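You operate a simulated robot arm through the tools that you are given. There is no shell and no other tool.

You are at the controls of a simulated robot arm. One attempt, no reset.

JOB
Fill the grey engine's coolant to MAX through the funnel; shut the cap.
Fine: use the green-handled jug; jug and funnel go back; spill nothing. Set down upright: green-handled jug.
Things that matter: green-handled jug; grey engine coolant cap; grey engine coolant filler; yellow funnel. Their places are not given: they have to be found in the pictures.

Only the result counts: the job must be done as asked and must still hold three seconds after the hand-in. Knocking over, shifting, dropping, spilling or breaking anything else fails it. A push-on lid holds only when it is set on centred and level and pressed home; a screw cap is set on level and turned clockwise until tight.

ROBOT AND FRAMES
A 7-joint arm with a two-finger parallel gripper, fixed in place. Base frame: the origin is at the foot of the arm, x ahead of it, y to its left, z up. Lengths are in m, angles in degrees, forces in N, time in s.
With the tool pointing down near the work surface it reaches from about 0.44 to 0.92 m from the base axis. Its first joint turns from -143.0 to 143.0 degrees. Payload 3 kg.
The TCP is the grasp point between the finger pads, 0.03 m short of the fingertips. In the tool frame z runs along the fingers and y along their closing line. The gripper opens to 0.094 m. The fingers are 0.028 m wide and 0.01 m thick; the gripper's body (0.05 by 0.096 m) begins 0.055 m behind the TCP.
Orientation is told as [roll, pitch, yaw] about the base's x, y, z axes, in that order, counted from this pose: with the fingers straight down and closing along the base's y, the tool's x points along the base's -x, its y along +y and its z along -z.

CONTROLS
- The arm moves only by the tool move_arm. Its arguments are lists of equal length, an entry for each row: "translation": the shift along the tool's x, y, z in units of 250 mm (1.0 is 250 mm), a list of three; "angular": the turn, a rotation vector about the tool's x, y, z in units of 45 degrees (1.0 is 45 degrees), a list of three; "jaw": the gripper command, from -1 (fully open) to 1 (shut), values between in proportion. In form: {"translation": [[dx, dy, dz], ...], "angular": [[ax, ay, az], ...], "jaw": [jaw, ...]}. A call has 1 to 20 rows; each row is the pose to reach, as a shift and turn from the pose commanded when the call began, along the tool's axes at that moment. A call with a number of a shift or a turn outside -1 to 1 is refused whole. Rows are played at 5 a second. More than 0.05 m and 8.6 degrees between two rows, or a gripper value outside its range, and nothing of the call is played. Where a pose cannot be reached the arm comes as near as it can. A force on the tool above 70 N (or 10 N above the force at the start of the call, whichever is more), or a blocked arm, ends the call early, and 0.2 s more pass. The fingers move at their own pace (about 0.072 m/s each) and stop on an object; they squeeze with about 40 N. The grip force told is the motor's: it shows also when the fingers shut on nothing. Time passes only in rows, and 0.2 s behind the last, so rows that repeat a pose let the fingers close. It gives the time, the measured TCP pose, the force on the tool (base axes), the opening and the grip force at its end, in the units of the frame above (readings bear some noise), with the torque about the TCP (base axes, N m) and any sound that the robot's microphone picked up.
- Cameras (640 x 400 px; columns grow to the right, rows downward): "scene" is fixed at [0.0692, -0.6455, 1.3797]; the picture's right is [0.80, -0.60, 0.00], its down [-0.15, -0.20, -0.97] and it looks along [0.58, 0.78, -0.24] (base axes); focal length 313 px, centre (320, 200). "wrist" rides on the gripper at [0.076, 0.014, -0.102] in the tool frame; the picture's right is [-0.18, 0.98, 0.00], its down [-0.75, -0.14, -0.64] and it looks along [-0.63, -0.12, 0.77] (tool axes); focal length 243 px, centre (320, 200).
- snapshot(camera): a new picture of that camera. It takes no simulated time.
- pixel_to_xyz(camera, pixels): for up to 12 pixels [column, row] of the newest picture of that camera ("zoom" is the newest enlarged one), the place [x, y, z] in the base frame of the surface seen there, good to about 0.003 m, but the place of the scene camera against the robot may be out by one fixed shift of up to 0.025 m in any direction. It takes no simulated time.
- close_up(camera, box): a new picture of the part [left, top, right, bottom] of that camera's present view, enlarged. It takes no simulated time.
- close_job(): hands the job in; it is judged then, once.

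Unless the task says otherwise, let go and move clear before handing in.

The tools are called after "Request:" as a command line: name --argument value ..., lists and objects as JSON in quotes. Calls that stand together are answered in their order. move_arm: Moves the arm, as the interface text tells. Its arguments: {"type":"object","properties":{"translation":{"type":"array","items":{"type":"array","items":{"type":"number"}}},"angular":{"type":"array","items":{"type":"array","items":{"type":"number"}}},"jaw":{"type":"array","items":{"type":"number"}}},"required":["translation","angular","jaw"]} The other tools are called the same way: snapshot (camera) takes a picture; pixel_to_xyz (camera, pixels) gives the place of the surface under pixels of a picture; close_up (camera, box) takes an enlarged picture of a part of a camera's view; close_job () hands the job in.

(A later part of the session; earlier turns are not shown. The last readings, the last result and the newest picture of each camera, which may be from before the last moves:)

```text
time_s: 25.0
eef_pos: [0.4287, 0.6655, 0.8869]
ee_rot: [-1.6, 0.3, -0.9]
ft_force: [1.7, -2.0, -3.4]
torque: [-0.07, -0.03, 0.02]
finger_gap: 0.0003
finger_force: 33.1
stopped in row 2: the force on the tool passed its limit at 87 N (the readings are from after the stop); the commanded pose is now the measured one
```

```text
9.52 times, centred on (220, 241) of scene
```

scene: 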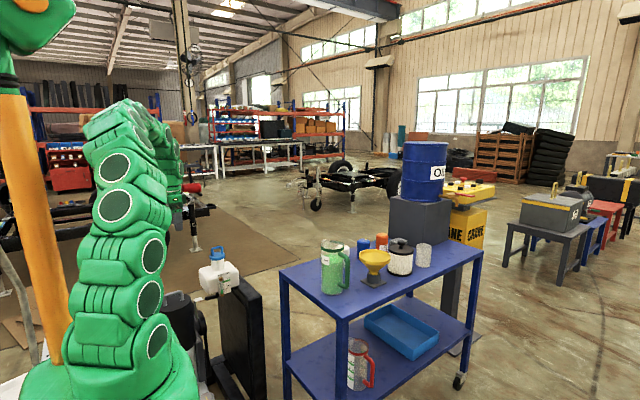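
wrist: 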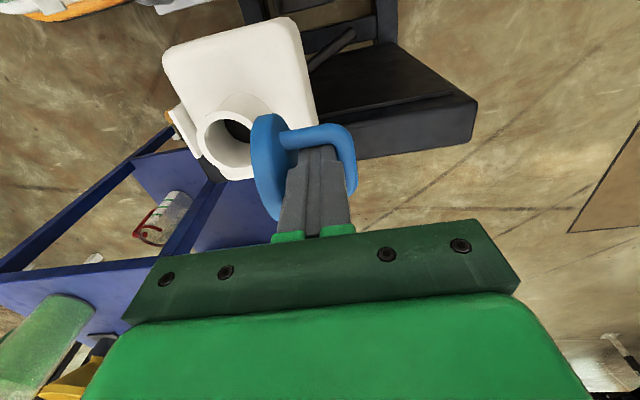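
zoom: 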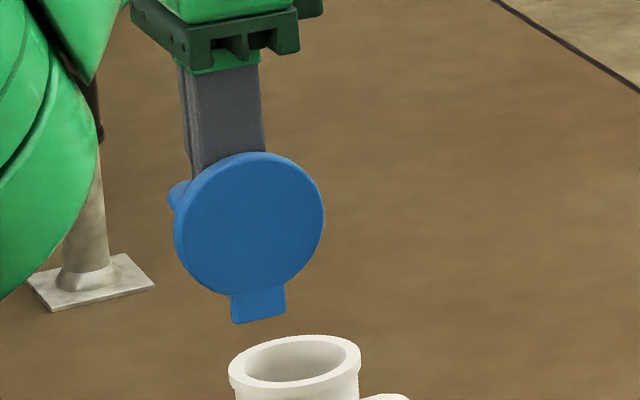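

The fingertip is inside the handle loop, pressed against the bar (y≈0.681), and pulling up drags the bar tighter onto the finger. I'll shift 2 mm toward -y to free it, then raise slowly.

Request:
move_arm --translation '[[0, -0.006, 0], [0, -0.008, 0], [0, -0.01, -0.01], [0, -0.012, -0.022], [0, -0.014, -0.034], [0, -0.014, -0.046]]' --angular '[[0, 0, 0], [0, 0, 0], [0, 0, 0], [0, 0, 0], [0, 0, 0], [0, 0, 0]]' --jaw '[1, 1, 1, 1, 1, 1]'

Request:
snapshot --camera "wrist"

Request:
close_up --camera "wrist" --box '[230, 100, 390, 240]'

Request:
close_up --camera "scene" --box '[195, 220, 245, 262]'

```text
time_s: 26.4
eef_pos: [0.4308, 0.6615, 0.8963]
ee_rot: [-1.6, 0.3, -1.0]
ft_force: [9.2, -6.6, -9.9]
torque: [-0.27, -0.41, 0.0]
finger_gap: 0.0
finger_force: 33.0
```

```text
taken
```

wrist: 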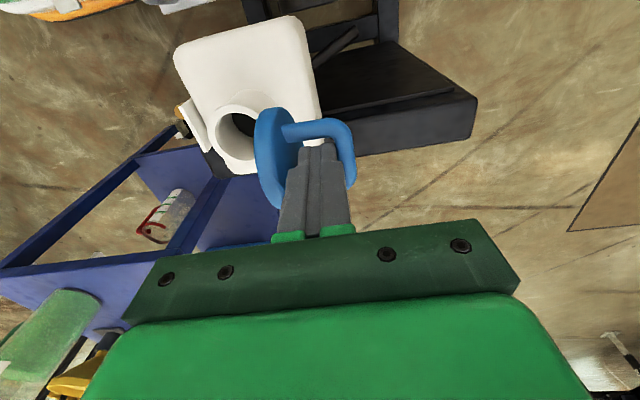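

```text
2.86 times, centred on (310, 170) of wrist
```

zoom: 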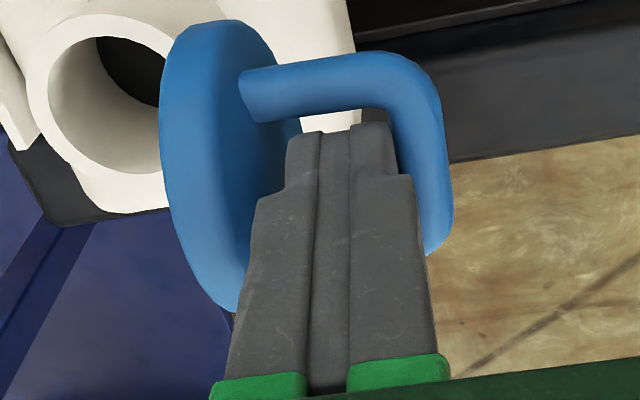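

```text
9.52 times, centred on (220, 241) of scene
```

zoom: 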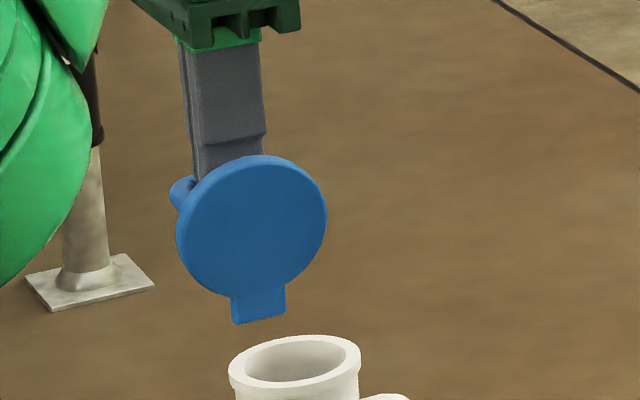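

The tip is nearly out of the loop and the cap is still about vertical. I'll keep raising.

Request:
move_arm --translation '[[0, 0, -0.012], [0, 0, -0.024], [0, 0, -0.036], [0, 0, -0.06], [0, 0, -0.1], [0, 0, -0.2]]' --angular '[[0, 0, 0], [0, 0, 0], [0, 0, 0], [0, 0, 0], [0, 0, 0], [0, 0, 0]]' --jaw '[1, 1, 1, 1, 1, 1]'

Request:
snapshot --camera "wrist"

Request:
close_up --camera "scene" --box '[170, 210, 290, 285]'

```text
time_s: 27.8
eef_pos: [0.4298, 0.6614, 0.948]
ee_rot: [-1.6, 0.2, -1.1]
ft_force: [-0.1, -0.5, -0.5]
torque: [0.0, 0.02, -0.04]
finger_gap: 0.0
finger_force: 33.0
```

```text
taken
```

wrist: 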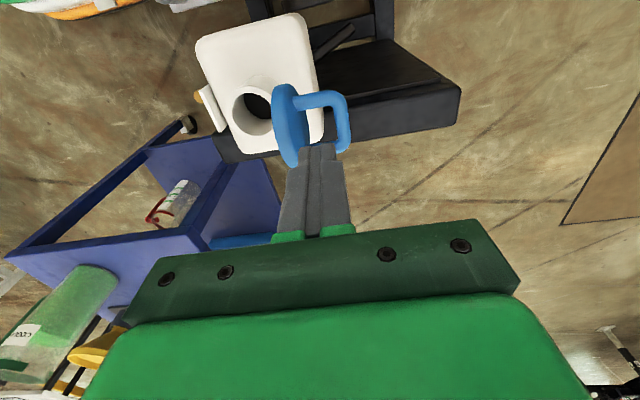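

```text
5.33 times, centred on (230, 248) of scene
```

zoom: 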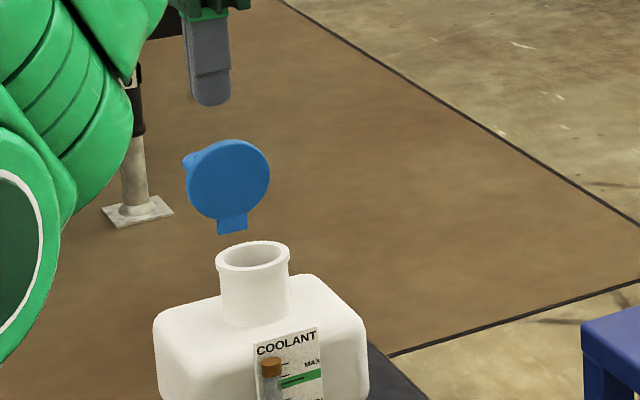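

The cap now stays open. I'll measure the filler mouth rim and look at its details.

Request:
close_up --camera "wrist" --box '[190, 60, 350, 180]'

Request:
pixel_to_xyz --camera "wrist" --pixels '[[235, 108], [237, 118], [245, 128], [255, 133], [268, 130], [243, 92], [256, 87], [280, 90], [287, 130], [295, 160], [343, 100], [348, 145]]'

```text
3.33 times, centred on (270, 120) of wrist
```

zoom: 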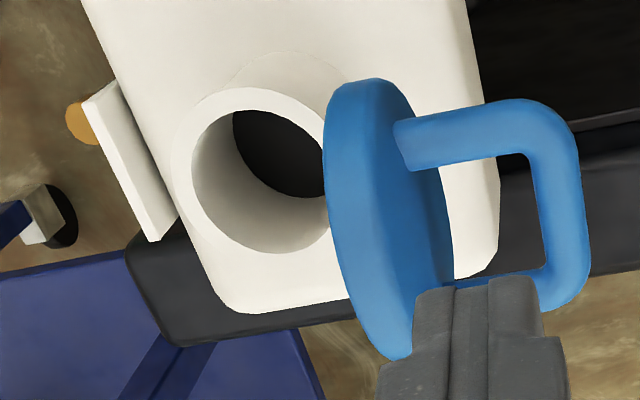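

```text
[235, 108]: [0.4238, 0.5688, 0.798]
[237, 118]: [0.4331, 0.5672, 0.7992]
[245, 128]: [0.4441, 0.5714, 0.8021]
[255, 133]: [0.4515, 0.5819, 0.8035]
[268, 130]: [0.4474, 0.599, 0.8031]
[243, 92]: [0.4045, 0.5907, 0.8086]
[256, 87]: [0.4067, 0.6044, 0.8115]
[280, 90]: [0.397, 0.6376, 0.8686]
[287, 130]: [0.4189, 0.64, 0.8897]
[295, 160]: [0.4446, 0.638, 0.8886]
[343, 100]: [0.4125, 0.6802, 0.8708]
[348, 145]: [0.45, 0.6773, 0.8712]
```

I'll sample the rim's top surface directly in the enlarged picture to get the mouth's centre and radius.

Request:
pixel_to_xyz --camera "zoom" --pixels '[[180, 165], [192, 125], [212, 103], [240, 95], [270, 97], [300, 108], [185, 195], [205, 225], [235, 245], [260, 251], [290, 250], [320, 238]]'

```text
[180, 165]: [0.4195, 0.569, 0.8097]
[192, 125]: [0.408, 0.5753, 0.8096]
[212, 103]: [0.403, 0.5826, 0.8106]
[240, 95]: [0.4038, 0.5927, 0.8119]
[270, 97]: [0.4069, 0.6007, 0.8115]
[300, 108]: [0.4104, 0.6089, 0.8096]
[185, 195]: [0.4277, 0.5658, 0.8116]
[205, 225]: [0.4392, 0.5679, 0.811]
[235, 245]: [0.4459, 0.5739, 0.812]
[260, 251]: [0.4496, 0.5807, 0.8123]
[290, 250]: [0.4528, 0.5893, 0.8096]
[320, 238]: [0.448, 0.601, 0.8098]
```

The filler rim is centred near (0.428,0.591) at z≈0.811 with an inner radius of about 22 mm. I'll rise, level the tool, and fly to view the jug and funnel on the cart.

Request:
move_arm --translation '[[0, 0, -0.15], [0, 0, -0.3], [0, -0.15, -0.4], [0, -0.3, -0.5], [0, -0.45, -0.55], [0, -0.6, -0.6], [0, -0.75, -0.65], [0, -0.9, -0.69], [0, -1.0, -0.69]]' --angular '[[-0.018, -0.002, -0.012], [-0.0356, -0.004, -0.0244], [-0.0356, -0.004, -0.0244], [-0.0356, -0.004, -0.0244], [-0.0356, -0.004, -0.0244], [-0.0356, -0.004, -0.0244], [-0.0356, -0.004, -0.0244], [-0.0356, -0.004, -0.0244], [-0.0356, -0.004, -0.0244]]' --jaw '[1, 1, 1, 0.5, 0, -0.5, -1, -1, -1]'

Request:
move_arm --translation '[[-0.04, -0.13, 0], [-0.08, -0.26, 0], [-0.12, -0.39, 0], [-0.16, -0.52, 0], [-0.2, -0.65, 0], [-0.24, -0.78, 0], [-0.3, -0.92, 0]]' --angular '[[0, 0, 0], [0, 0, 0], [0, 0, 0], [0, 0, 0], [0, 0, 0], [0, 0, 0], [0, 0, 0]]' --jaw '[-1, -1, -1, -1, -1, -1, -1]'

Request:
snapshot --camera "wrist"

Request:
snapshot --camera "scene"

Request:
close_up --camera "scene" --box '[170, 210, 290, 285]'

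```text
time_s: 29.8
eef_pos: [0.4263, 0.4182, 1.1276]
ee_rot: [0.0, 0.0, 0.1]
ft_force: [0.2, 0.6, 0.9]
torque: [-0.02, -0.04, 0.01]
finger_gap: 0.0941
finger_force: 0.2
```

```text
time_s: 31.4
eef_pos: [0.502, 0.185, 1.1265]
ee_rot: [0.0, 0.1, 0.2]
ft_force: [-0.6, 0.2, 0.1]
torque: [-0.01, -0.02, 0.01]
finger_gap: 0.094
finger_force: 0.1
```

```text
taken
```

wrist: 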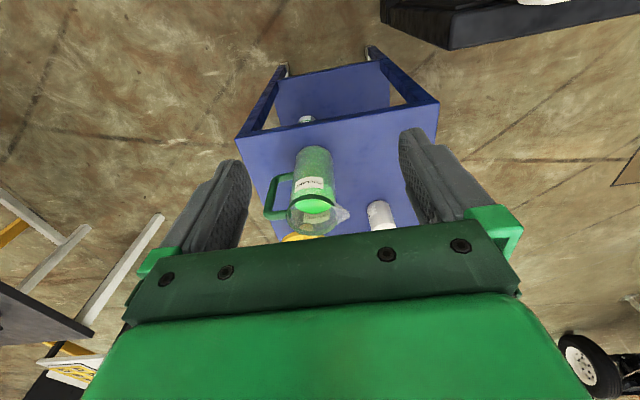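

```text
taken
```

scene: 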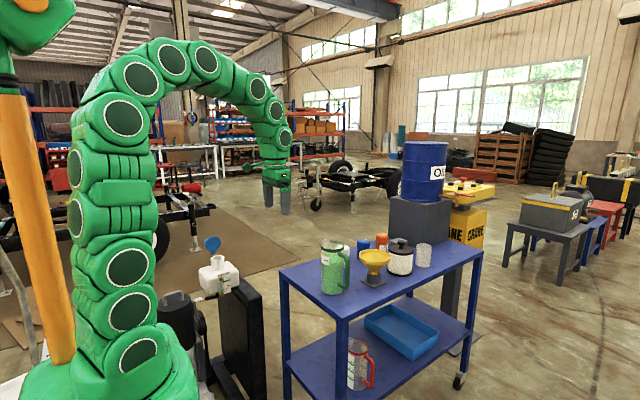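

```text
5.33 times, centred on (230, 248) of scene
```

zoom: 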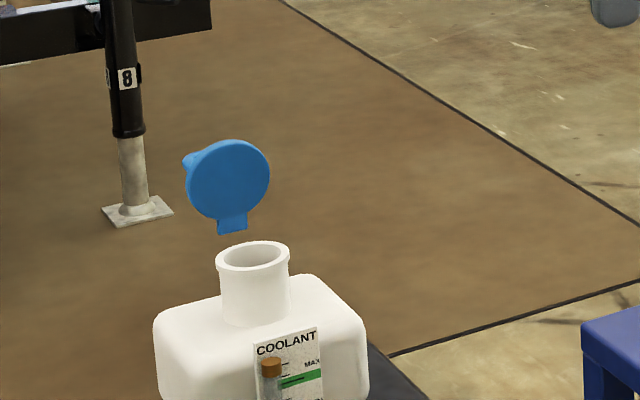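

The cap is holding open. In the wrist view the jug has its handle on the -y side and its spout at (342,213). I'll zoom in and measure.

Request:
close_up --camera "wrist" --box '[250, 130, 410, 245]'

Request:
pixel_to_xyz --camera "zoom" --pixels '[[95, 225], [100, 190], [90, 260], [110, 300], [180, 165], [170, 300], [370, 315], [330, 240], [160, 280], [200, 370], [260, 110], [300, 240]]'

```text
3.48 times, centred on (330, 188) of wrist
```

zoom: 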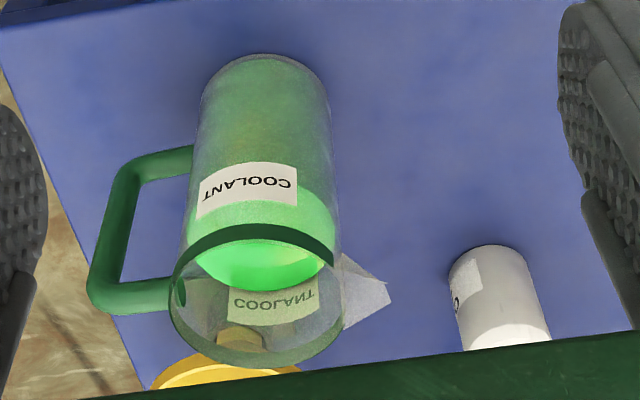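

```text
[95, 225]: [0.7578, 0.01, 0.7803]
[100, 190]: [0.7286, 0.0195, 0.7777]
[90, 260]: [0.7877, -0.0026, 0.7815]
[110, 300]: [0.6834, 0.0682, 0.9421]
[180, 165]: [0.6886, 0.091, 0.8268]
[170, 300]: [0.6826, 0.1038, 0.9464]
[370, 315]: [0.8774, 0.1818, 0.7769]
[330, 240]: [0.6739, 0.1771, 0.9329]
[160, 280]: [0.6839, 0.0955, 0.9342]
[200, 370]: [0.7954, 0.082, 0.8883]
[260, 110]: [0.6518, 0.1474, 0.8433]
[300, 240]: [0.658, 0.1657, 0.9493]
```

The jug's axis is near (0.695,0.145), with its handle at about (0.684,0.066) pointing -y and its rim at z≈0.955. I'll move the camera closer to the funnel to get its size and position.

Request:
move_arm --translation '[[-0.13, -0.03, 0.04], [-0.26, -0.06, 0.08], [-0.39, -0.09, 0.12], [-0.52, -0.12, 0.16], [-0.65, -0.15, 0.2], [-0.79, -0.19, 0.26]]' --angular '[[0, 0, 0], [0, 0, 0], [0, 0, 0], [0, 0, 0], [0, 0, 0], [0, 0, 0]]' --jaw '[-1, -1, -1, -1, -1, -1]'

Request:
snapshot --camera "wrist"

Request:
close_up --camera "wrist" --box '[220, 110, 420, 235]'

Request:
close_up --camera "scene" --box '[310, 225, 440, 306]'

```text
time_s: 32.8
eef_pos: [0.7026, 0.1423, 1.0616]
ee_rot: [0.1, 0.1, 0.2]
ft_force: [0.1, -0.4, 0.7]
torque: [0.01, 0.02, 0.0]
finger_gap: 0.0939
finger_force: 0.1
```

```text
taken
```

wrist: 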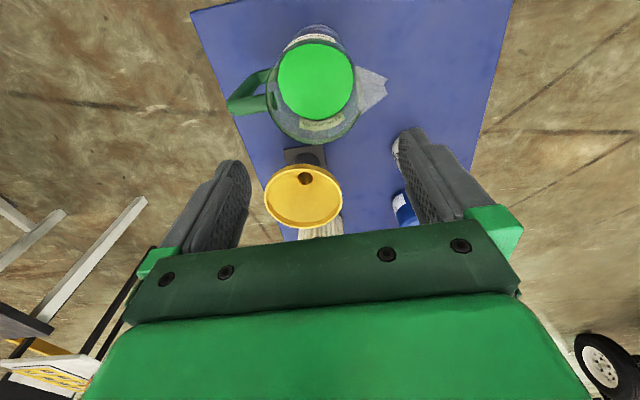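

```text
3.20 times, centred on (320, 172) of wrist
```

zoom: 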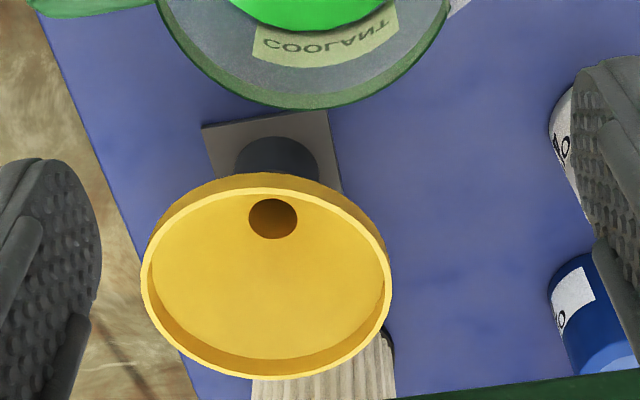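

```text
4.92 times, centred on (375, 266) of scene
```

zoom: 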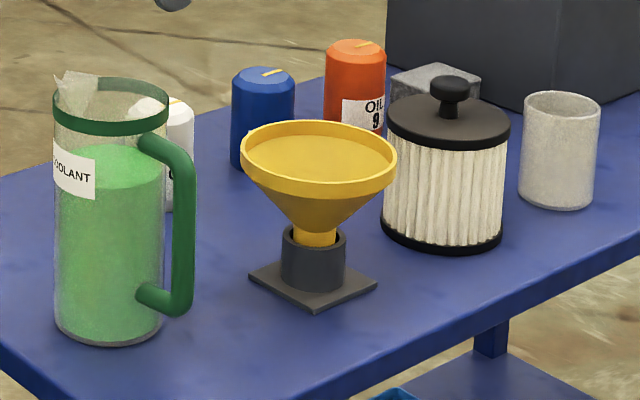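

This gives a good view of the funnel. I'll measure its rim, throat and stand, plus the jug handle.

Request:
pixel_to_xyz --camera "wrist" --pixels '[[266, 195], [341, 196], [302, 167], [304, 227], [278, 175], [331, 177], [280, 220], [328, 220], [305, 178], [290, 158], [315, 150], [304, 200]]'

Request:
pixel_to_xyz --camera "zoom" --pixels '[[243, 155], [397, 165], [320, 122], [320, 195], [315, 238], [285, 270], [310, 305], [185, 200], [150, 150], [150, 300], [88, 80], [110, 330]]'

Request:
close_up --camera "wrist" --box '[200, 20, 400, 150]'

```text
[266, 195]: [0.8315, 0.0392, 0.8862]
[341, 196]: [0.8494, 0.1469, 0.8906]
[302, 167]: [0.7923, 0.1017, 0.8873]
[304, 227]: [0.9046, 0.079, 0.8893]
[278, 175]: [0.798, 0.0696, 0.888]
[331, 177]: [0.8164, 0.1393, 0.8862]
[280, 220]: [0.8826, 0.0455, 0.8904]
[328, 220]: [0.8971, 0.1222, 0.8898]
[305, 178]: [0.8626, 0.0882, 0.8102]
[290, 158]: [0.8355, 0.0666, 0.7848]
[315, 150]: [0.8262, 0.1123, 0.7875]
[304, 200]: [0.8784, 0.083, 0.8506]
```

```text
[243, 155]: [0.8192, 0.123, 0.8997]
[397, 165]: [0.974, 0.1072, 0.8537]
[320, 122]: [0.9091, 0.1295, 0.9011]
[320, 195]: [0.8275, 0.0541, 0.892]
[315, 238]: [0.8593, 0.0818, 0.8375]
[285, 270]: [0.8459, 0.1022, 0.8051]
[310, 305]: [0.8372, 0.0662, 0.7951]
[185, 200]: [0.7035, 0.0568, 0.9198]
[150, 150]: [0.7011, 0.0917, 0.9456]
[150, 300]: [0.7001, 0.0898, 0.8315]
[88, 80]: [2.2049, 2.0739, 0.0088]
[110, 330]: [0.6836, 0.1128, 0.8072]
```

```text
3.08 times, centred on (300, 85) of wrist
```

zoom: 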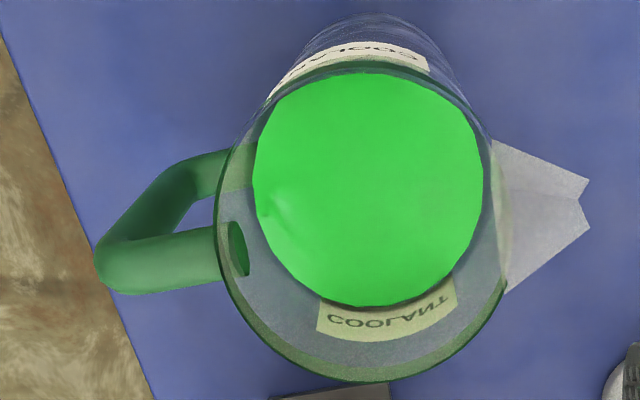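

The funnel rim is centred near (0.848,0.0905) at z≈0.889 with a radius of about 56 mm. That may foul the upright cap, so I'll go back, look closely at the cap angle, and check whether it opens further.

Request:
move_arm --translation '[[0.09, 0.137, -0.03], [0.18, 0.273, -0.05], [0.27, 0.41, -0.05], [0.36, 0.547, -0.05], [0.45, 0.683, -0.05], [0.54, 0.82, -0.05]]' --angular '[[0, 0, 0], [0, 0, 0], [0, 0, 0], [0, 0, 0], [0, 0, 0], [0, 0, 0]]' --jaw '[-1, -1, -1, -1, -1, -1]'

Request:
move_arm --translation '[[0.14, 0.137, 0.03], [0.28, 0.273, 0.07], [0.42, 0.41, 0.11], [0.56, 0.547, 0.16], [0.7, 0.683, 0.22], [0.84, 0.84, 0.3], [0.84, 0.94, 0.4], [0.84, 1.0, 0.46]]' --angular '[[0, 0, 0], [0, 0, 0], [0, 0, 0], [0, 0, 0], [0, 0, 0], [0, 0, 0], [0, 0, 0], [0, 0, 0]]' --jaw '[-1, -1, -1, -1, -1, -1, -1, -1]'

Request:
snapshot --camera "wrist"

Request:
close_up --camera "wrist" --box '[230, 80, 430, 205]'

```text
time_s: 34.2
eef_pos: [0.5649, 0.3486, 1.0743]
ee_rot: [0.0, 0.0, 0.1]
ft_force: [0.5, -0.3, 0.6]
torque: [-0.01, 0.0, 0.01]
finger_gap: 0.0942
finger_force: 0.2
```

```text
refused: row 4 steps farther than a row can; nothing moved
```

```text
taken
```

wrist: 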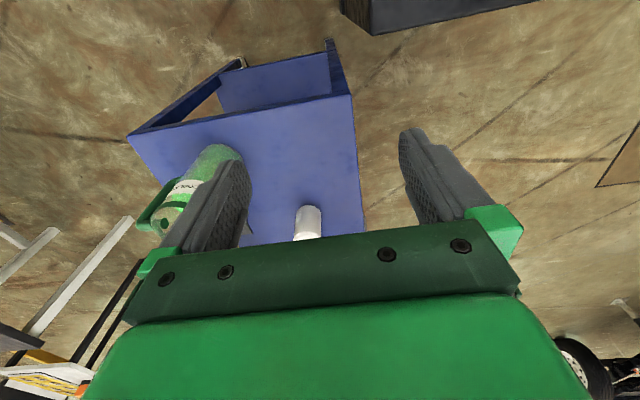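

```text
3.20 times, centred on (330, 142) of wrist
```

zoom: 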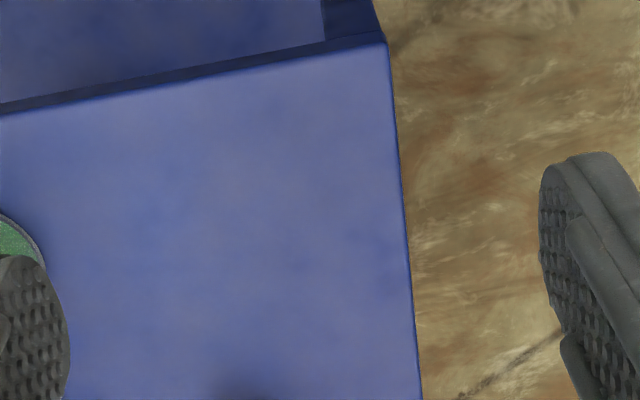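

The second leg was refused because a step was too long, and nothing moved. I'll resend it with smaller steps.

Request:
move_arm --translation '[[0.11, 0.12, 0.02], [0.22, 0.24, 0.05], [0.33, 0.36, 0.09], [0.44, 0.48, 0.13], [0.55, 0.6, 0.18], [0.66, 0.72, 0.24], [0.77, 0.84, 0.31], [0.84, 0.94, 0.4], [0.84, 1.0, 0.46]]' --angular '[[0, 0, 0], [0, 0, 0], [0, 0, 0], [0, 0, 0], [0, 0, 0], [0, 0, 0], [0, 0, 0], [0, 0, 0], [0, 0, 0]]' --jaw '[-1, -1, -1, -1, -1, -1, -1, -1, -1]'

Request:
snapshot --camera "wrist"

Request:
close_up --camera "wrist" --box '[230, 80, 430, 205]'

```text
time_s: 36.2
eef_pos: [0.3519, 0.5969, 0.9584]
ee_rot: [0.0, 0.0, 0.1]
ft_force: [-0.7, 0.0, 0.1]
torque: [0.0, 0.02, -0.02]
finger_gap: 0.094
finger_force: 0.0
```

```text
taken
```

wrist: 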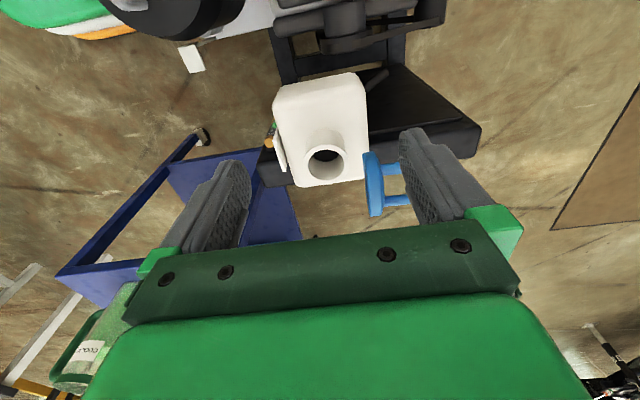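

```text
3.20 times, centred on (330, 142) of wrist
```

zoom: 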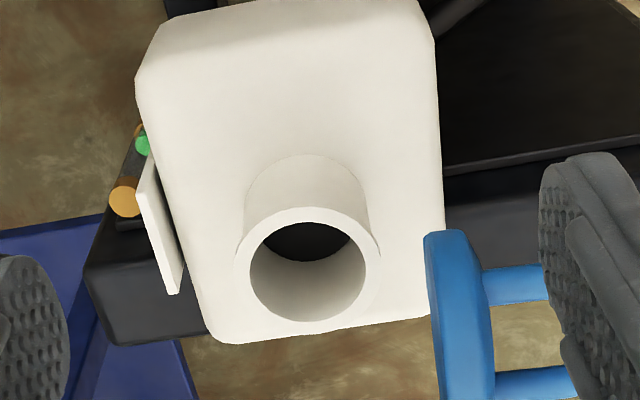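

The profile view is clear, with the mouth at zoom (307,262) and the cap disc at (455,310). I'll measure both.

Request:
pixel_to_xyz --camera "zoom" --pixels '[[241, 262], [374, 265], [307, 213], [310, 325], [262, 225], [352, 225], [265, 308], [360, 302], [430, 240], [434, 290], [440, 350], [445, 390]]'

Request:
pixel_to_xyz --camera "wrist" --pixels '[[363, 156], [366, 175], [370, 200], [374, 216], [380, 180], [375, 156], [380, 200], [390, 170], [392, 200], [368, 185], [372, 208], [384, 190]]'

```text
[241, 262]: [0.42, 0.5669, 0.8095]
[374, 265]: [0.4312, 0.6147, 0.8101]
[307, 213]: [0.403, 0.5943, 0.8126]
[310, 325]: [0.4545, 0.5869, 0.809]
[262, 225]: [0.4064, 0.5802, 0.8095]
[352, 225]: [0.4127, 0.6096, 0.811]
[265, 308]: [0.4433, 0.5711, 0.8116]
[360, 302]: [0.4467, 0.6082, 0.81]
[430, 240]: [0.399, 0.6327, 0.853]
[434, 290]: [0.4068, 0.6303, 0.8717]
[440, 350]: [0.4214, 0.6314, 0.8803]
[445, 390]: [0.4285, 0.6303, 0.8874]
```

```text
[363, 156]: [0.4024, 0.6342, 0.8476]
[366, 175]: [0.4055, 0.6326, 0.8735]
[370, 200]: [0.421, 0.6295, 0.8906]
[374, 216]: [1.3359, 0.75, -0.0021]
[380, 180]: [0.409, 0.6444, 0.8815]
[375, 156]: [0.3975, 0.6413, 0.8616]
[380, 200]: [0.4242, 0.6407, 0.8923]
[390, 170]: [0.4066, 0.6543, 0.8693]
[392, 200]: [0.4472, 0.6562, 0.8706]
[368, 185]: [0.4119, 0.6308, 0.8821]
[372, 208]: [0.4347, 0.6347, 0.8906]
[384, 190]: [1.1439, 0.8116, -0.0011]
```

The cap's underside stands at y≈0.631, slightly short of vertical and only 40 mm from the neck axis, which would foul the 56 mm funnel. I'll push it from inside with closed fingers to find its real stop.

Request:
move_arm --translation '[[0, -0.02, 0], [0, -0.02, 0], [-0.1, -0.02, 0], [-0.2, -0.02, 0], [-0.312, -0.02, 0.05], [-0.312, -0.02, 0.15], [-0.312, -0.02, 0.252]]' --angular '[[0, 0, 0], [0, 0, 0], [0, 0, 0], [0, 0, 0], [0, 0, 0], [0, 0, 0], [0, 0, 0]]' --jaw '[0, 1, 1, 1, 1, 1, 1]'

Request:
move_arm --translation '[[0, 0.04, 0], [0, 0.08, 0], [0, 0.1, 0], [0, 0.12, 0], [0, 0.14, 0], [0, 0.16, 0], [0, 0.18, 0]]' --angular '[[0, 0, 0], [0, 0, 0], [0, 0, 0], [0, 0, 0], [0, 0, 0], [0, 0, 0], [0, 0, 0]]' --jaw '[1, 1, 1, 1, 1, 1, 1]'

Request:
snapshot --camera "wrist"

Request:
close_up --camera "scene" --box '[170, 210, 290, 285]'

```text
time_s: 37.8
eef_pos: [0.4315, 0.5902, 0.8958]
ee_rot: [-0.1, 0.2, 0.1]
ft_force: [-0.6, -0.3, -0.4]
torque: [-0.01, 0.0, 0.0]
finger_gap: 0.0002
finger_force: 33.2
```

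```text
time_s: 39.4
eef_pos: [0.4313, 0.6342, 0.8961]
ee_rot: [0.0, 0.0, 0.2]
ft_force: [-0.6, 0.5, 0.5]
torque: [-0.02, 0.0, 0.01]
finger_gap: 0.0001
finger_force: 32.6
```

```text
taken
```

wrist: 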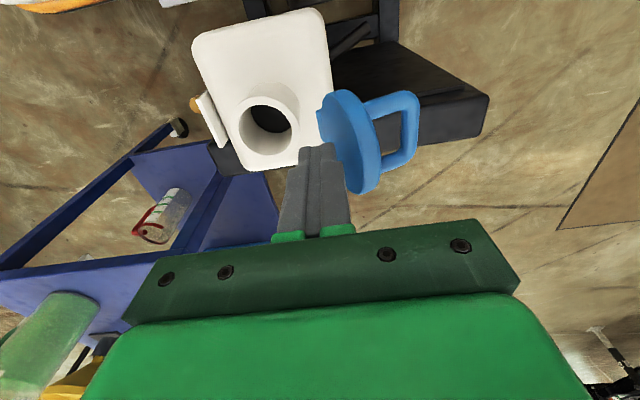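

```text
5.33 times, centred on (230, 248) of scene
```

zoom: 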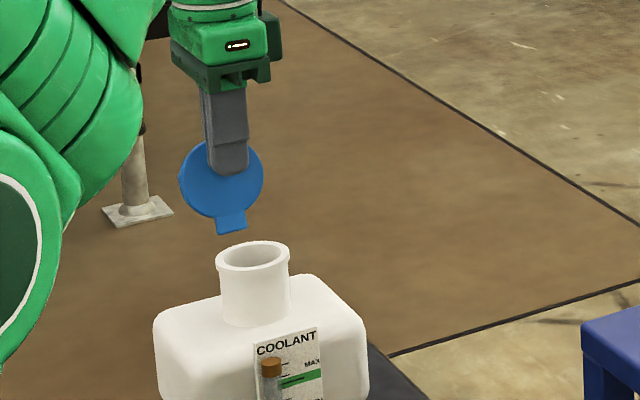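

The cap swung further with no resistance, now at roughly 100°. I'll keep pushing gently to find the stop.

Request:
move_arm --translation '[[0, 0.03, 0], [0, 0.06, 0.01], [0, 0.09, 0.02], [0, 0.12, 0.03], [0, 0.15, 0.04], [0, 0.18, 0.05], [0, 0.2, 0.05]]' --angular '[[0, 0, 0], [0, 0, 0], [0, 0, 0], [0, 0, 0], [0, 0, 0], [0, 0, 0], [0, 0, 0]]' --jaw '[1, 1, 1, 1, 1, 1, 1]'

Request:
snapshot --camera "wrist"

Request:
close_up --camera "scene" --box '[170, 210, 290, 285]'

```text
time_s: 40.0
eef_pos: [0.4316, 0.6462, 0.8965]
ee_rot: [-0.8, 0.2, 0.1]
ft_force: [-16.3, -32.2, 23.2]
torque: [-0.79, 0.46, 0.1]
finger_gap: 0.0
finger_force: 32.9
stopped in row 3: the force on the tool passed its limit at 87 N (the readings are from after the stop); the commanded pose is now the measured one
```

```text
taken
```

wrist: 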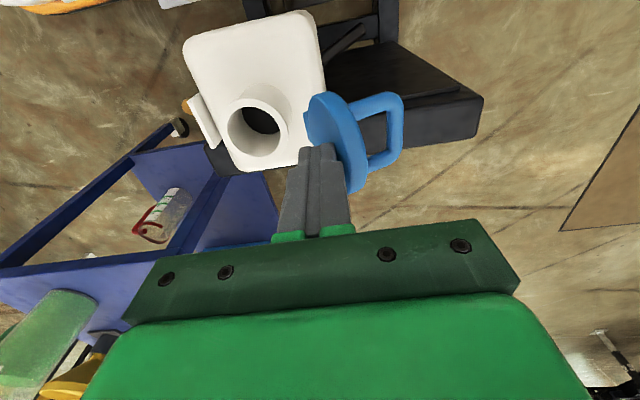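

```text
5.33 times, centred on (230, 248) of scene
```

zoom: 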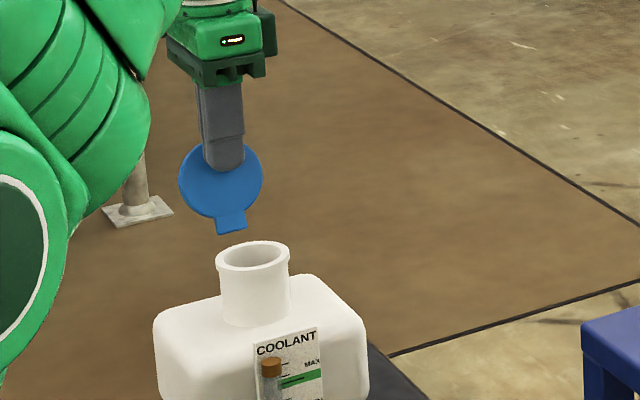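

The stop is found, with hard contact when the finger face is near y≈0.65. I'll back off and re-measure the cap profile from the earlier viewpoint.

Request:
move_arm --translation '[[0, -0.04, 0], [0, -0.12, -0.02], [0, -0.18, -0.12], [0.08, -0.19, -0.25], [0.2, -0.19, -0.25], [0.319, -0.197, -0.25]]' --angular '[[0, 0, 0], [0, 0, 0], [0, 0, 0], [0, 0, 0], [-0.018, 0, 0], [-0.018, 0, 0]]' --jaw '[1, 1, 1, 1, 1, 0]'

Request:
snapshot --camera "wrist"

Request:
close_up --camera "wrist" --box '[230, 80, 430, 205]'

```text
time_s: 41.5
eef_pos: [0.3524, 0.5974, 0.9595]
ee_rot: [0.3, 0.2, -0.1]
ft_force: [-0.2, -0.9, -0.4]
torque: [-0.04, -0.03, -0.01]
finger_gap: 0.0476
finger_force: 0.4
```

```text
taken
```

wrist: 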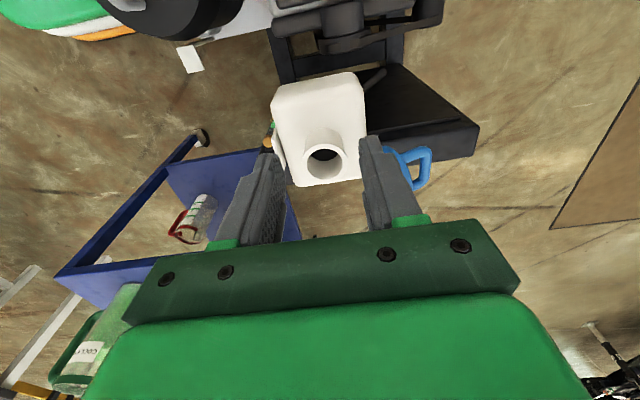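

```text
3.20 times, centred on (330, 142) of wrist
```

zoom: 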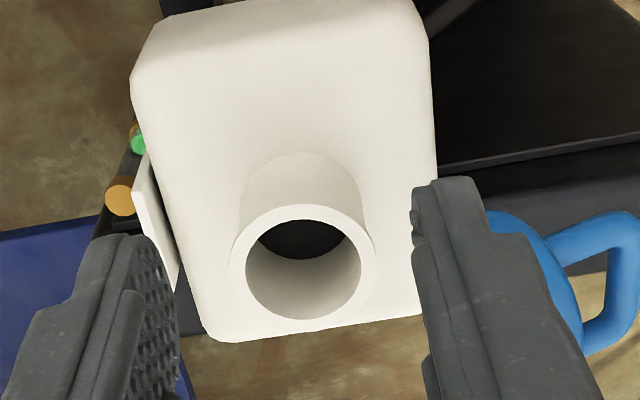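

The finger hides the disc, so I'll open the gripper and look again.

Request:
move_arm --translation '[[0, 0.03, 0], [0, 0.06, 0], [0, 0.06, 0]]' --angular '[[0, 0, 0], [0, 0, 0], [0, 0, 0]]' --jaw '[-1, -1, -1]'

Request:
snapshot --camera "wrist"

Request:
close_up --camera "wrist" --box '[230, 80, 430, 205]'

```text
time_s: 42.2
eef_pos: [0.3528, 0.6136, 0.9583]
ee_rot: [0.3, 0.2, 0.1]
ft_force: [-0.5, -0.1, -0.4]
torque: [-0.02, 0.0, 0.01]
finger_gap: 0.094
finger_force: 0.1
```

```text
taken
```

wrist: 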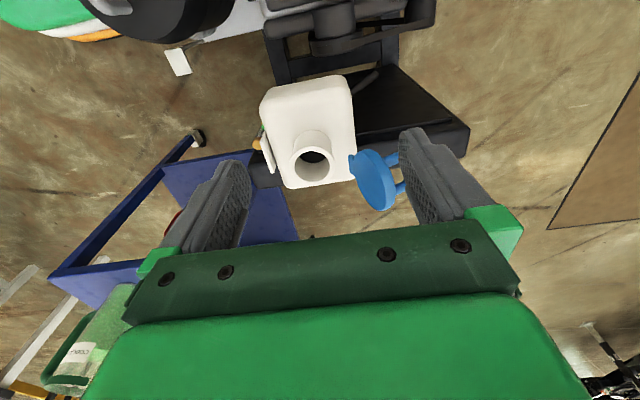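

```text
3.20 times, centred on (330, 142) of wrist
```

zoom: 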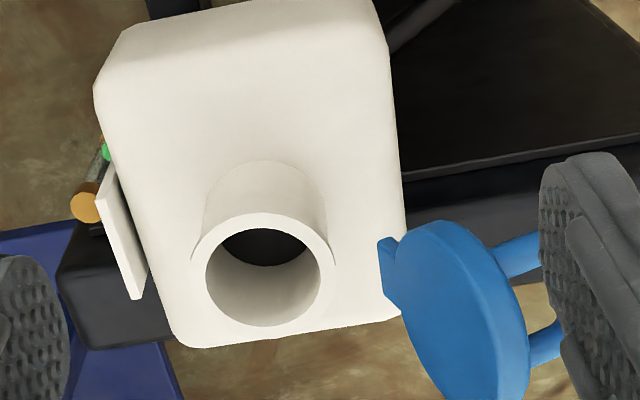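

Now the underside of the cap is visible at zoom (460,310), clearly past vertical. I'll measure the plane.

Request:
pixel_to_xyz --camera "zoom" --pixels '[[383, 255], [395, 290], [405, 270], [430, 300], [455, 320], [460, 270], [480, 300], [470, 370], [500, 360], [420, 240], [445, 225], [265, 240]]'

```text
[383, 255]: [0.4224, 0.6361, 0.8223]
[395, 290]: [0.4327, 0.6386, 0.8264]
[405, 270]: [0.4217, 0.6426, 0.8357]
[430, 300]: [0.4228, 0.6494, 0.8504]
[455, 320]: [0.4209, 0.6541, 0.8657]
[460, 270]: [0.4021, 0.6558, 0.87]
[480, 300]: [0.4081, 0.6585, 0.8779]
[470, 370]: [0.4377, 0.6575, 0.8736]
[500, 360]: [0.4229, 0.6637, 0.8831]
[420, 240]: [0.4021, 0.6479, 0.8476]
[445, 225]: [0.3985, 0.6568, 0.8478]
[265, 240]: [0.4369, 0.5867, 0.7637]
```

The cap now rests open at about 112°, with its underside at y≈0.650 at the funnel-rim height, so the funnel should fit. I'll travel back to the funnel and stage above its -y rim.

Request:
move_arm --translation '[[0, -0.02, -0.15], [0, -0.06, -0.3], [-0.06, -0.15, -0.42], [-0.16, -0.27, -0.48], [-0.27, -0.4, -0.5], [-0.38, -0.53, -0.5], [-0.49, -0.66, -0.5], [-0.6, -0.78, -0.5]]' --angular '[[0, 0, 0], [0, 0, 0], [0, 0, 0], [0, 0, 0], [0, 0, 0], [0, 0, 0], [0, 0, 0], [0, 0, 0]]' --jaw '[-1, -1, -1, -1, -1, -1, -1, -1]'

Request:
move_arm --translation '[[-0.11, -0.12, 0], [-0.22, -0.24, 0], [-0.33, -0.36, 0], [-0.44, -0.48, 0], [-0.55, -0.6, 0], [-0.66, -0.72, 0], [-0.77, -0.84, 0], [-0.87, -0.95, 0]]' --angular '[[0, 0, 0], [0, 0, 0], [0, 0, 0], [0, 0, 0], [0, 0, 0], [0, 0, 0], [0, 0, 0], [0, 0, 0]]' --jaw '[-0.5, -0.06, -0.06, -0.06, -0.06, -0.06, -0.06, -0.06]'

Request:
move_arm --translation '[[-0.11, -0.13, 0.02], [-0.22, -0.26, 0.04], [-0.33, -0.39, 0.06], [-0.44, -0.5, 0.08], [-0.5, -0.58, 0.1]]' --angular '[[0, 0, 0], [0, 0, 0], [0, 0, 0], [0, 0, 0], [0, 0, 0]]' --jaw '[-0.06, -0.06, -0.06, -0.06, -0.06]'

Request:
snapshot --camera "wrist"

Request:
close_up --camera "scene" --box '[310, 205, 440, 306]'

```text
time_s: 44.0
eef_pos: [0.5033, 0.4208, 1.0818]
ee_rot: [0.3, 0.1, 0.0]
ft_force: [-0.7, 0.2, 0.0]
torque: [-0.03, 0.0, 0.0]
finger_gap: 0.0941
finger_force: 0.0
```

```text
time_s: 45.9
eef_pos: [0.7207, 0.1807, 1.0813]
ee_rot: [0.4, 0.1, 0.1]
ft_force: [0.1, -0.1, -0.8]
torque: [0.03, -0.01, -0.03]
finger_gap: 0.0498
finger_force: 0.1
```

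```text
time_s: 47.0
eef_pos: [0.8459, 0.0354, 1.0547]
ee_rot: [0.3, 0.2, 0.1]
ft_force: [1.0, 0.4, -0.7]
torque: [0.01, 0.05, 0.05]
finger_gap: 0.0497
finger_force: 0.0
```

```text
taken
```

wrist: 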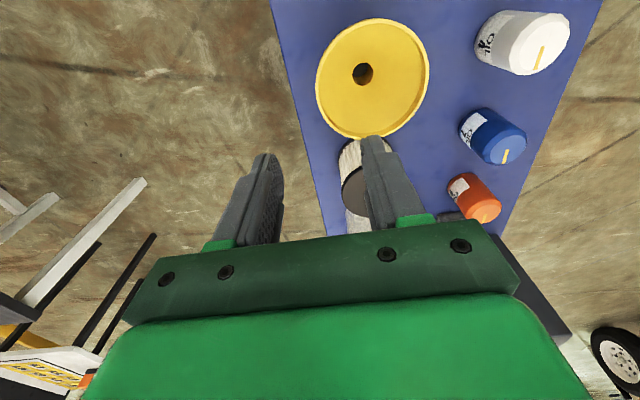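

```text
3.96 times, centred on (375, 256) of scene
```

zoom: 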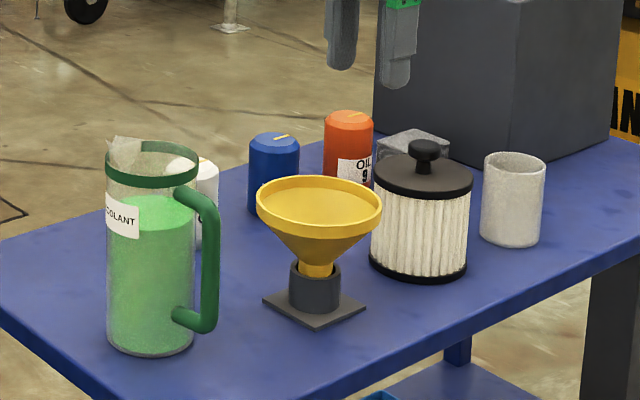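

From here the funnel rim shows at wrist (316–429, 20–137). I'll re-measure it before descending on its -y side.

Request:
pixel_to_xyz --camera "wrist" --pixels '[[318, 85], [427, 70], [365, 22], [375, 135], [330, 50], [410, 35], [340, 122], [420, 105], [363, 73], [325, 85], [385, 185], [352, 150]]'

Request:
close_up --camera "wrist" --box '[290, 0, 450, 150]'

```text
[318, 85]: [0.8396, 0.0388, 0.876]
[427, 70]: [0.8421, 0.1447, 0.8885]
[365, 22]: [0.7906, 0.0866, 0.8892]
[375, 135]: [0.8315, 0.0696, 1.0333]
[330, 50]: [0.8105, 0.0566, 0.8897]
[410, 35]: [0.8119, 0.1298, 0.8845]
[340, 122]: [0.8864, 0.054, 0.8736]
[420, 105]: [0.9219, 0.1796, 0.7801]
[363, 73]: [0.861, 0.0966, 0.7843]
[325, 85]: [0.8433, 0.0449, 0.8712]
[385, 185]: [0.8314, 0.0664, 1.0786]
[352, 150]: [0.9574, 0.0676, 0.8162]
```

```text
2.67 times, centred on (370, 75) of wrist
```

zoom: 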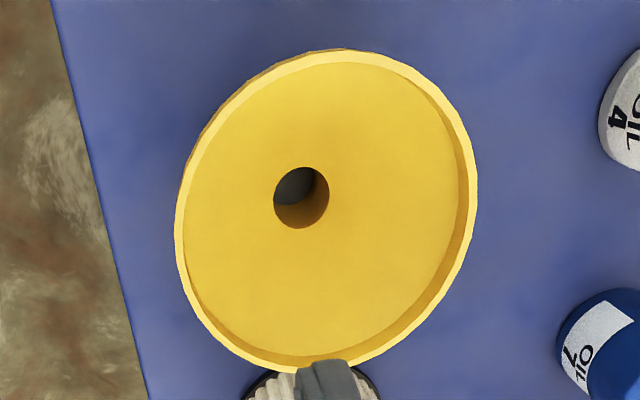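

The rim centre is (0.847,0.091) with R≈0.056, so the -y lip is at y≈0.0365 and the TCP is already aligned. I'll descend so the fingers straddle the lip.

Request:
move_arm --translation '[[0, 0.004, 0.15], [0, 0.004, 0.3], [0, 0.004, 0.42], [0, 0.004, 0.52], [0, 0.004, 0.58]]' --angular '[[0, 0, 0], [0, 0, 0], [0, 0, 0], [0, 0, 0], [0, 0, 0]]' --jaw '[-0.06, -0.06, -0.06, -0.06, -0.06]'

Request:
snapshot --camera "wrist"

Request:
close_up --camera "scene" --box '[310, 205, 440, 306]'

```text
time_s: 48.2
eef_pos: [0.8457, 0.0378, 0.9082]
ee_rot: [0.3, 0.2, 0.1]
ft_force: [-0.4, 0.2, 0.5]
torque: [-0.01, 0.01, 0.01]
finger_gap: 0.0496
finger_force: 0.1
```

```text
taken
```

wrist: 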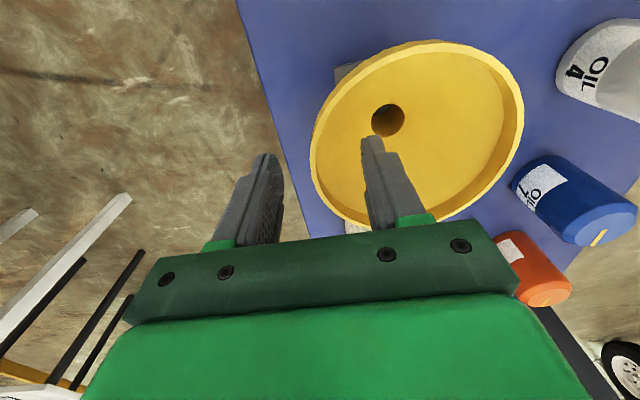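

```text
3.96 times, centred on (375, 256) of scene
```

zoom: 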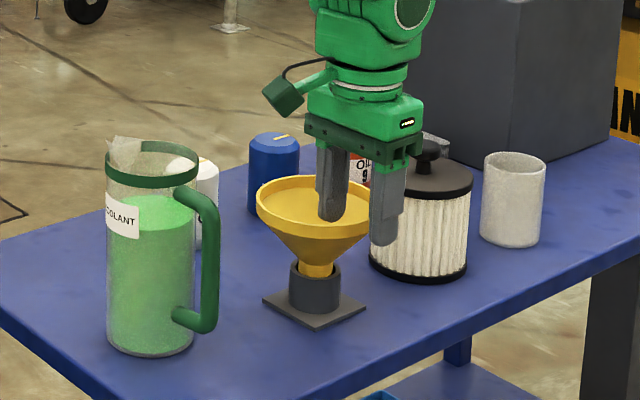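

The fingers straddle the lip, with the inner one at (372,140) inside the bowl and the outer one outside. I'll close.

Request:
move_arm --translation '[[0, 0, 0], [0, 0, 0], [0, 0, 0], [0, 0, 0], [0, 0, 0]]' --angular '[[0, 0, 0], [0, 0, 0], [0, 0, 0], [0, 0, 0], [0, 0, 0]]' --jaw '[0.4, 0.7, 1, 1, 1]'

Request:
snapshot --camera "wrist"

Request:
close_up --camera "scene" --box '[310, 205, 440, 306]'

```text
time_s: 49.5
eef_pos: [0.8455, 0.038, 0.9094]
ee_rot: [0.3, 0.1, 0.1]
ft_force: [0.9, 1.6, 8.1]
torque: [0.54, -0.01, -0.08]
finger_gap: 0.014
finger_force: 40.0
```

```text
taken
```

wrist: 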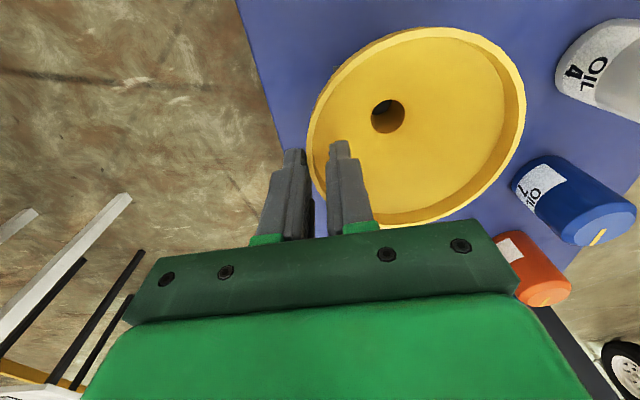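

```text
3.96 times, centred on (375, 256) of scene
```

zoom: 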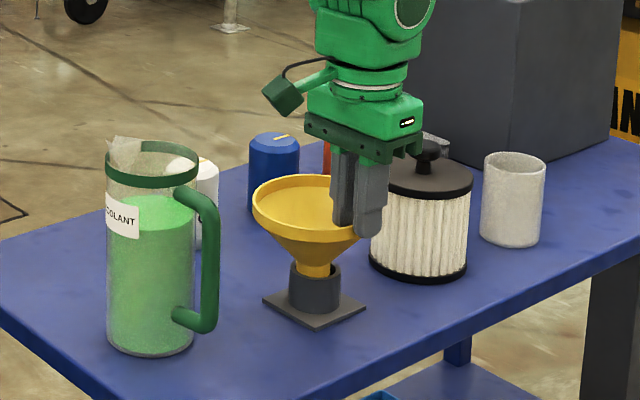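

The gap is 14 mm, so the inner fingertip landed on the cone slope and tilted the funnel slightly. I'll reopen, rise about 5 mm, and pinch only the lip band.

Request:
move_arm --translation '[[0, 0, 0], [0, 0, 0], [0, -0.004, -0.01], [0, -0.004, -0.02], [0, -0.004, -0.02]]' --angular '[[0, 0, 0], [0, 0, 0], [0, 0, 0], [0, 0, 0], [0, 0, 0]]' --jaw '[0.5, 0.3, 0.3, 0.3, 0.3]'

Request:
move_arm --translation '[[0, 0, 0], [0, 0, 0], [0, 0, 0], [0, 0, 0], [0, 0, 0]]' --angular '[[0, 0, 0], [0, 0, 0], [0, 0, 0], [0, 0, 0], [0, 0, 0]]' --jaw '[0.5, 0.7, 0.85, 1, 1]'

Request:
snapshot --camera "wrist"

Request:
close_up --camera "scene" --box '[310, 205, 440, 306]'

```text
time_s: 50.6
eef_pos: [0.8443, 0.0375, 0.9133]
ee_rot: [0.3, 0.3, 0.1]
ft_force: [-0.1, -0.7, 0.2]
torque: [0.02, 0.0, -0.01]
finger_gap: 0.033
finger_force: 0.0
```

```text
time_s: 51.9
eef_pos: [0.8448, 0.0367, 0.9134]
ee_rot: [0.3, 0.2, 0.0]
ft_force: [4.6, -1.4, 4.3]
torque: [0.19, -0.29, -0.23]
finger_gap: 0.0083
finger_force: 39.8
```

```text
taken
```

wrist: 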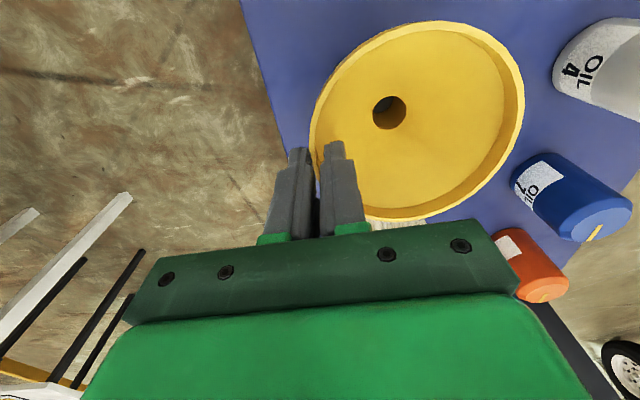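

```text
3.96 times, centred on (375, 256) of scene
```

zoom: 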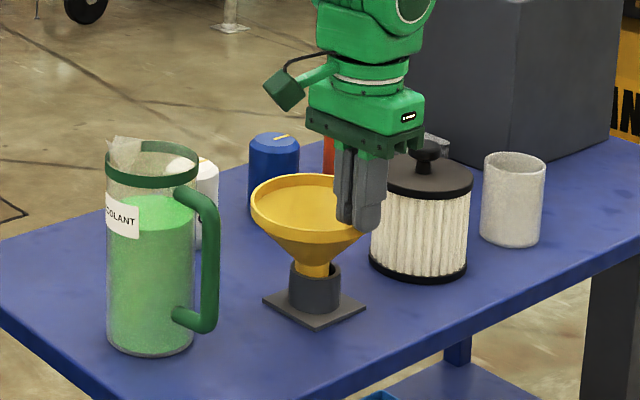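

The gap is down to 8 mm with small loads. I'll lift 15 mm slowly and check that the funnel comes along level.

Request:
move_arm --translation '[[0, 0, -0.012], [0, 0, -0.024], [0, 0, -0.036], [0, 0, -0.048], [0, 0, -0.06]]' --angular '[[0, 0, 0], [0, 0, 0], [0, 0, 0], [0, 0, 0], [0, 0, 0]]' --jaw '[1, 1, 1, 1, 1]'

Request:
snapshot --camera "wrist"

Request:
close_up --camera "scene" --box '[310, 205, 440, 306]'

```text
time_s: 53.0
eef_pos: [0.8451, 0.0367, 0.9289]
ee_rot: [0.4, 0.1, 0.1]
ft_force: [0.9, 0.0, 0.5]
torque: [-0.04, 0.01, -0.02]
finger_gap: 0.0
finger_force: 32.9
```

```text
taken
```

wrist: 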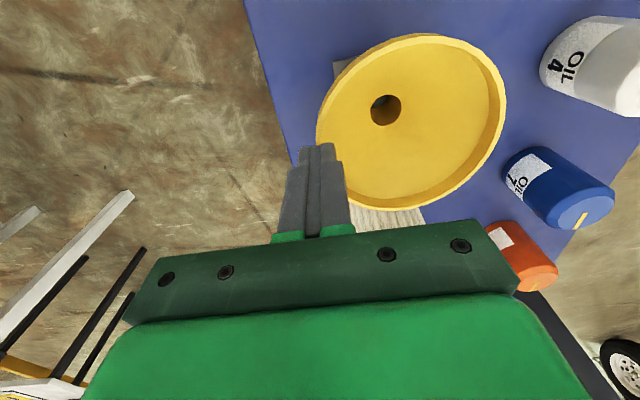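

```text
3.96 times, centred on (375, 256) of scene
```

zoom: 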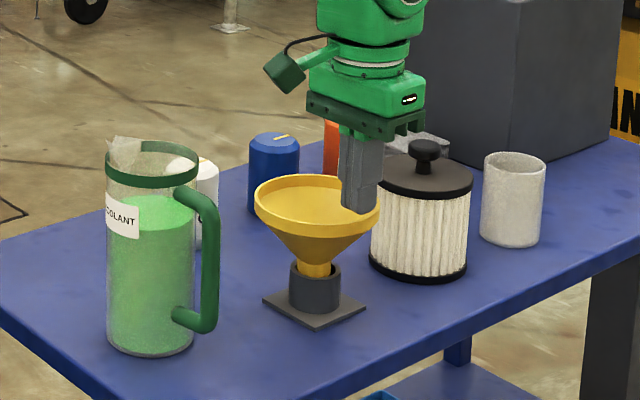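

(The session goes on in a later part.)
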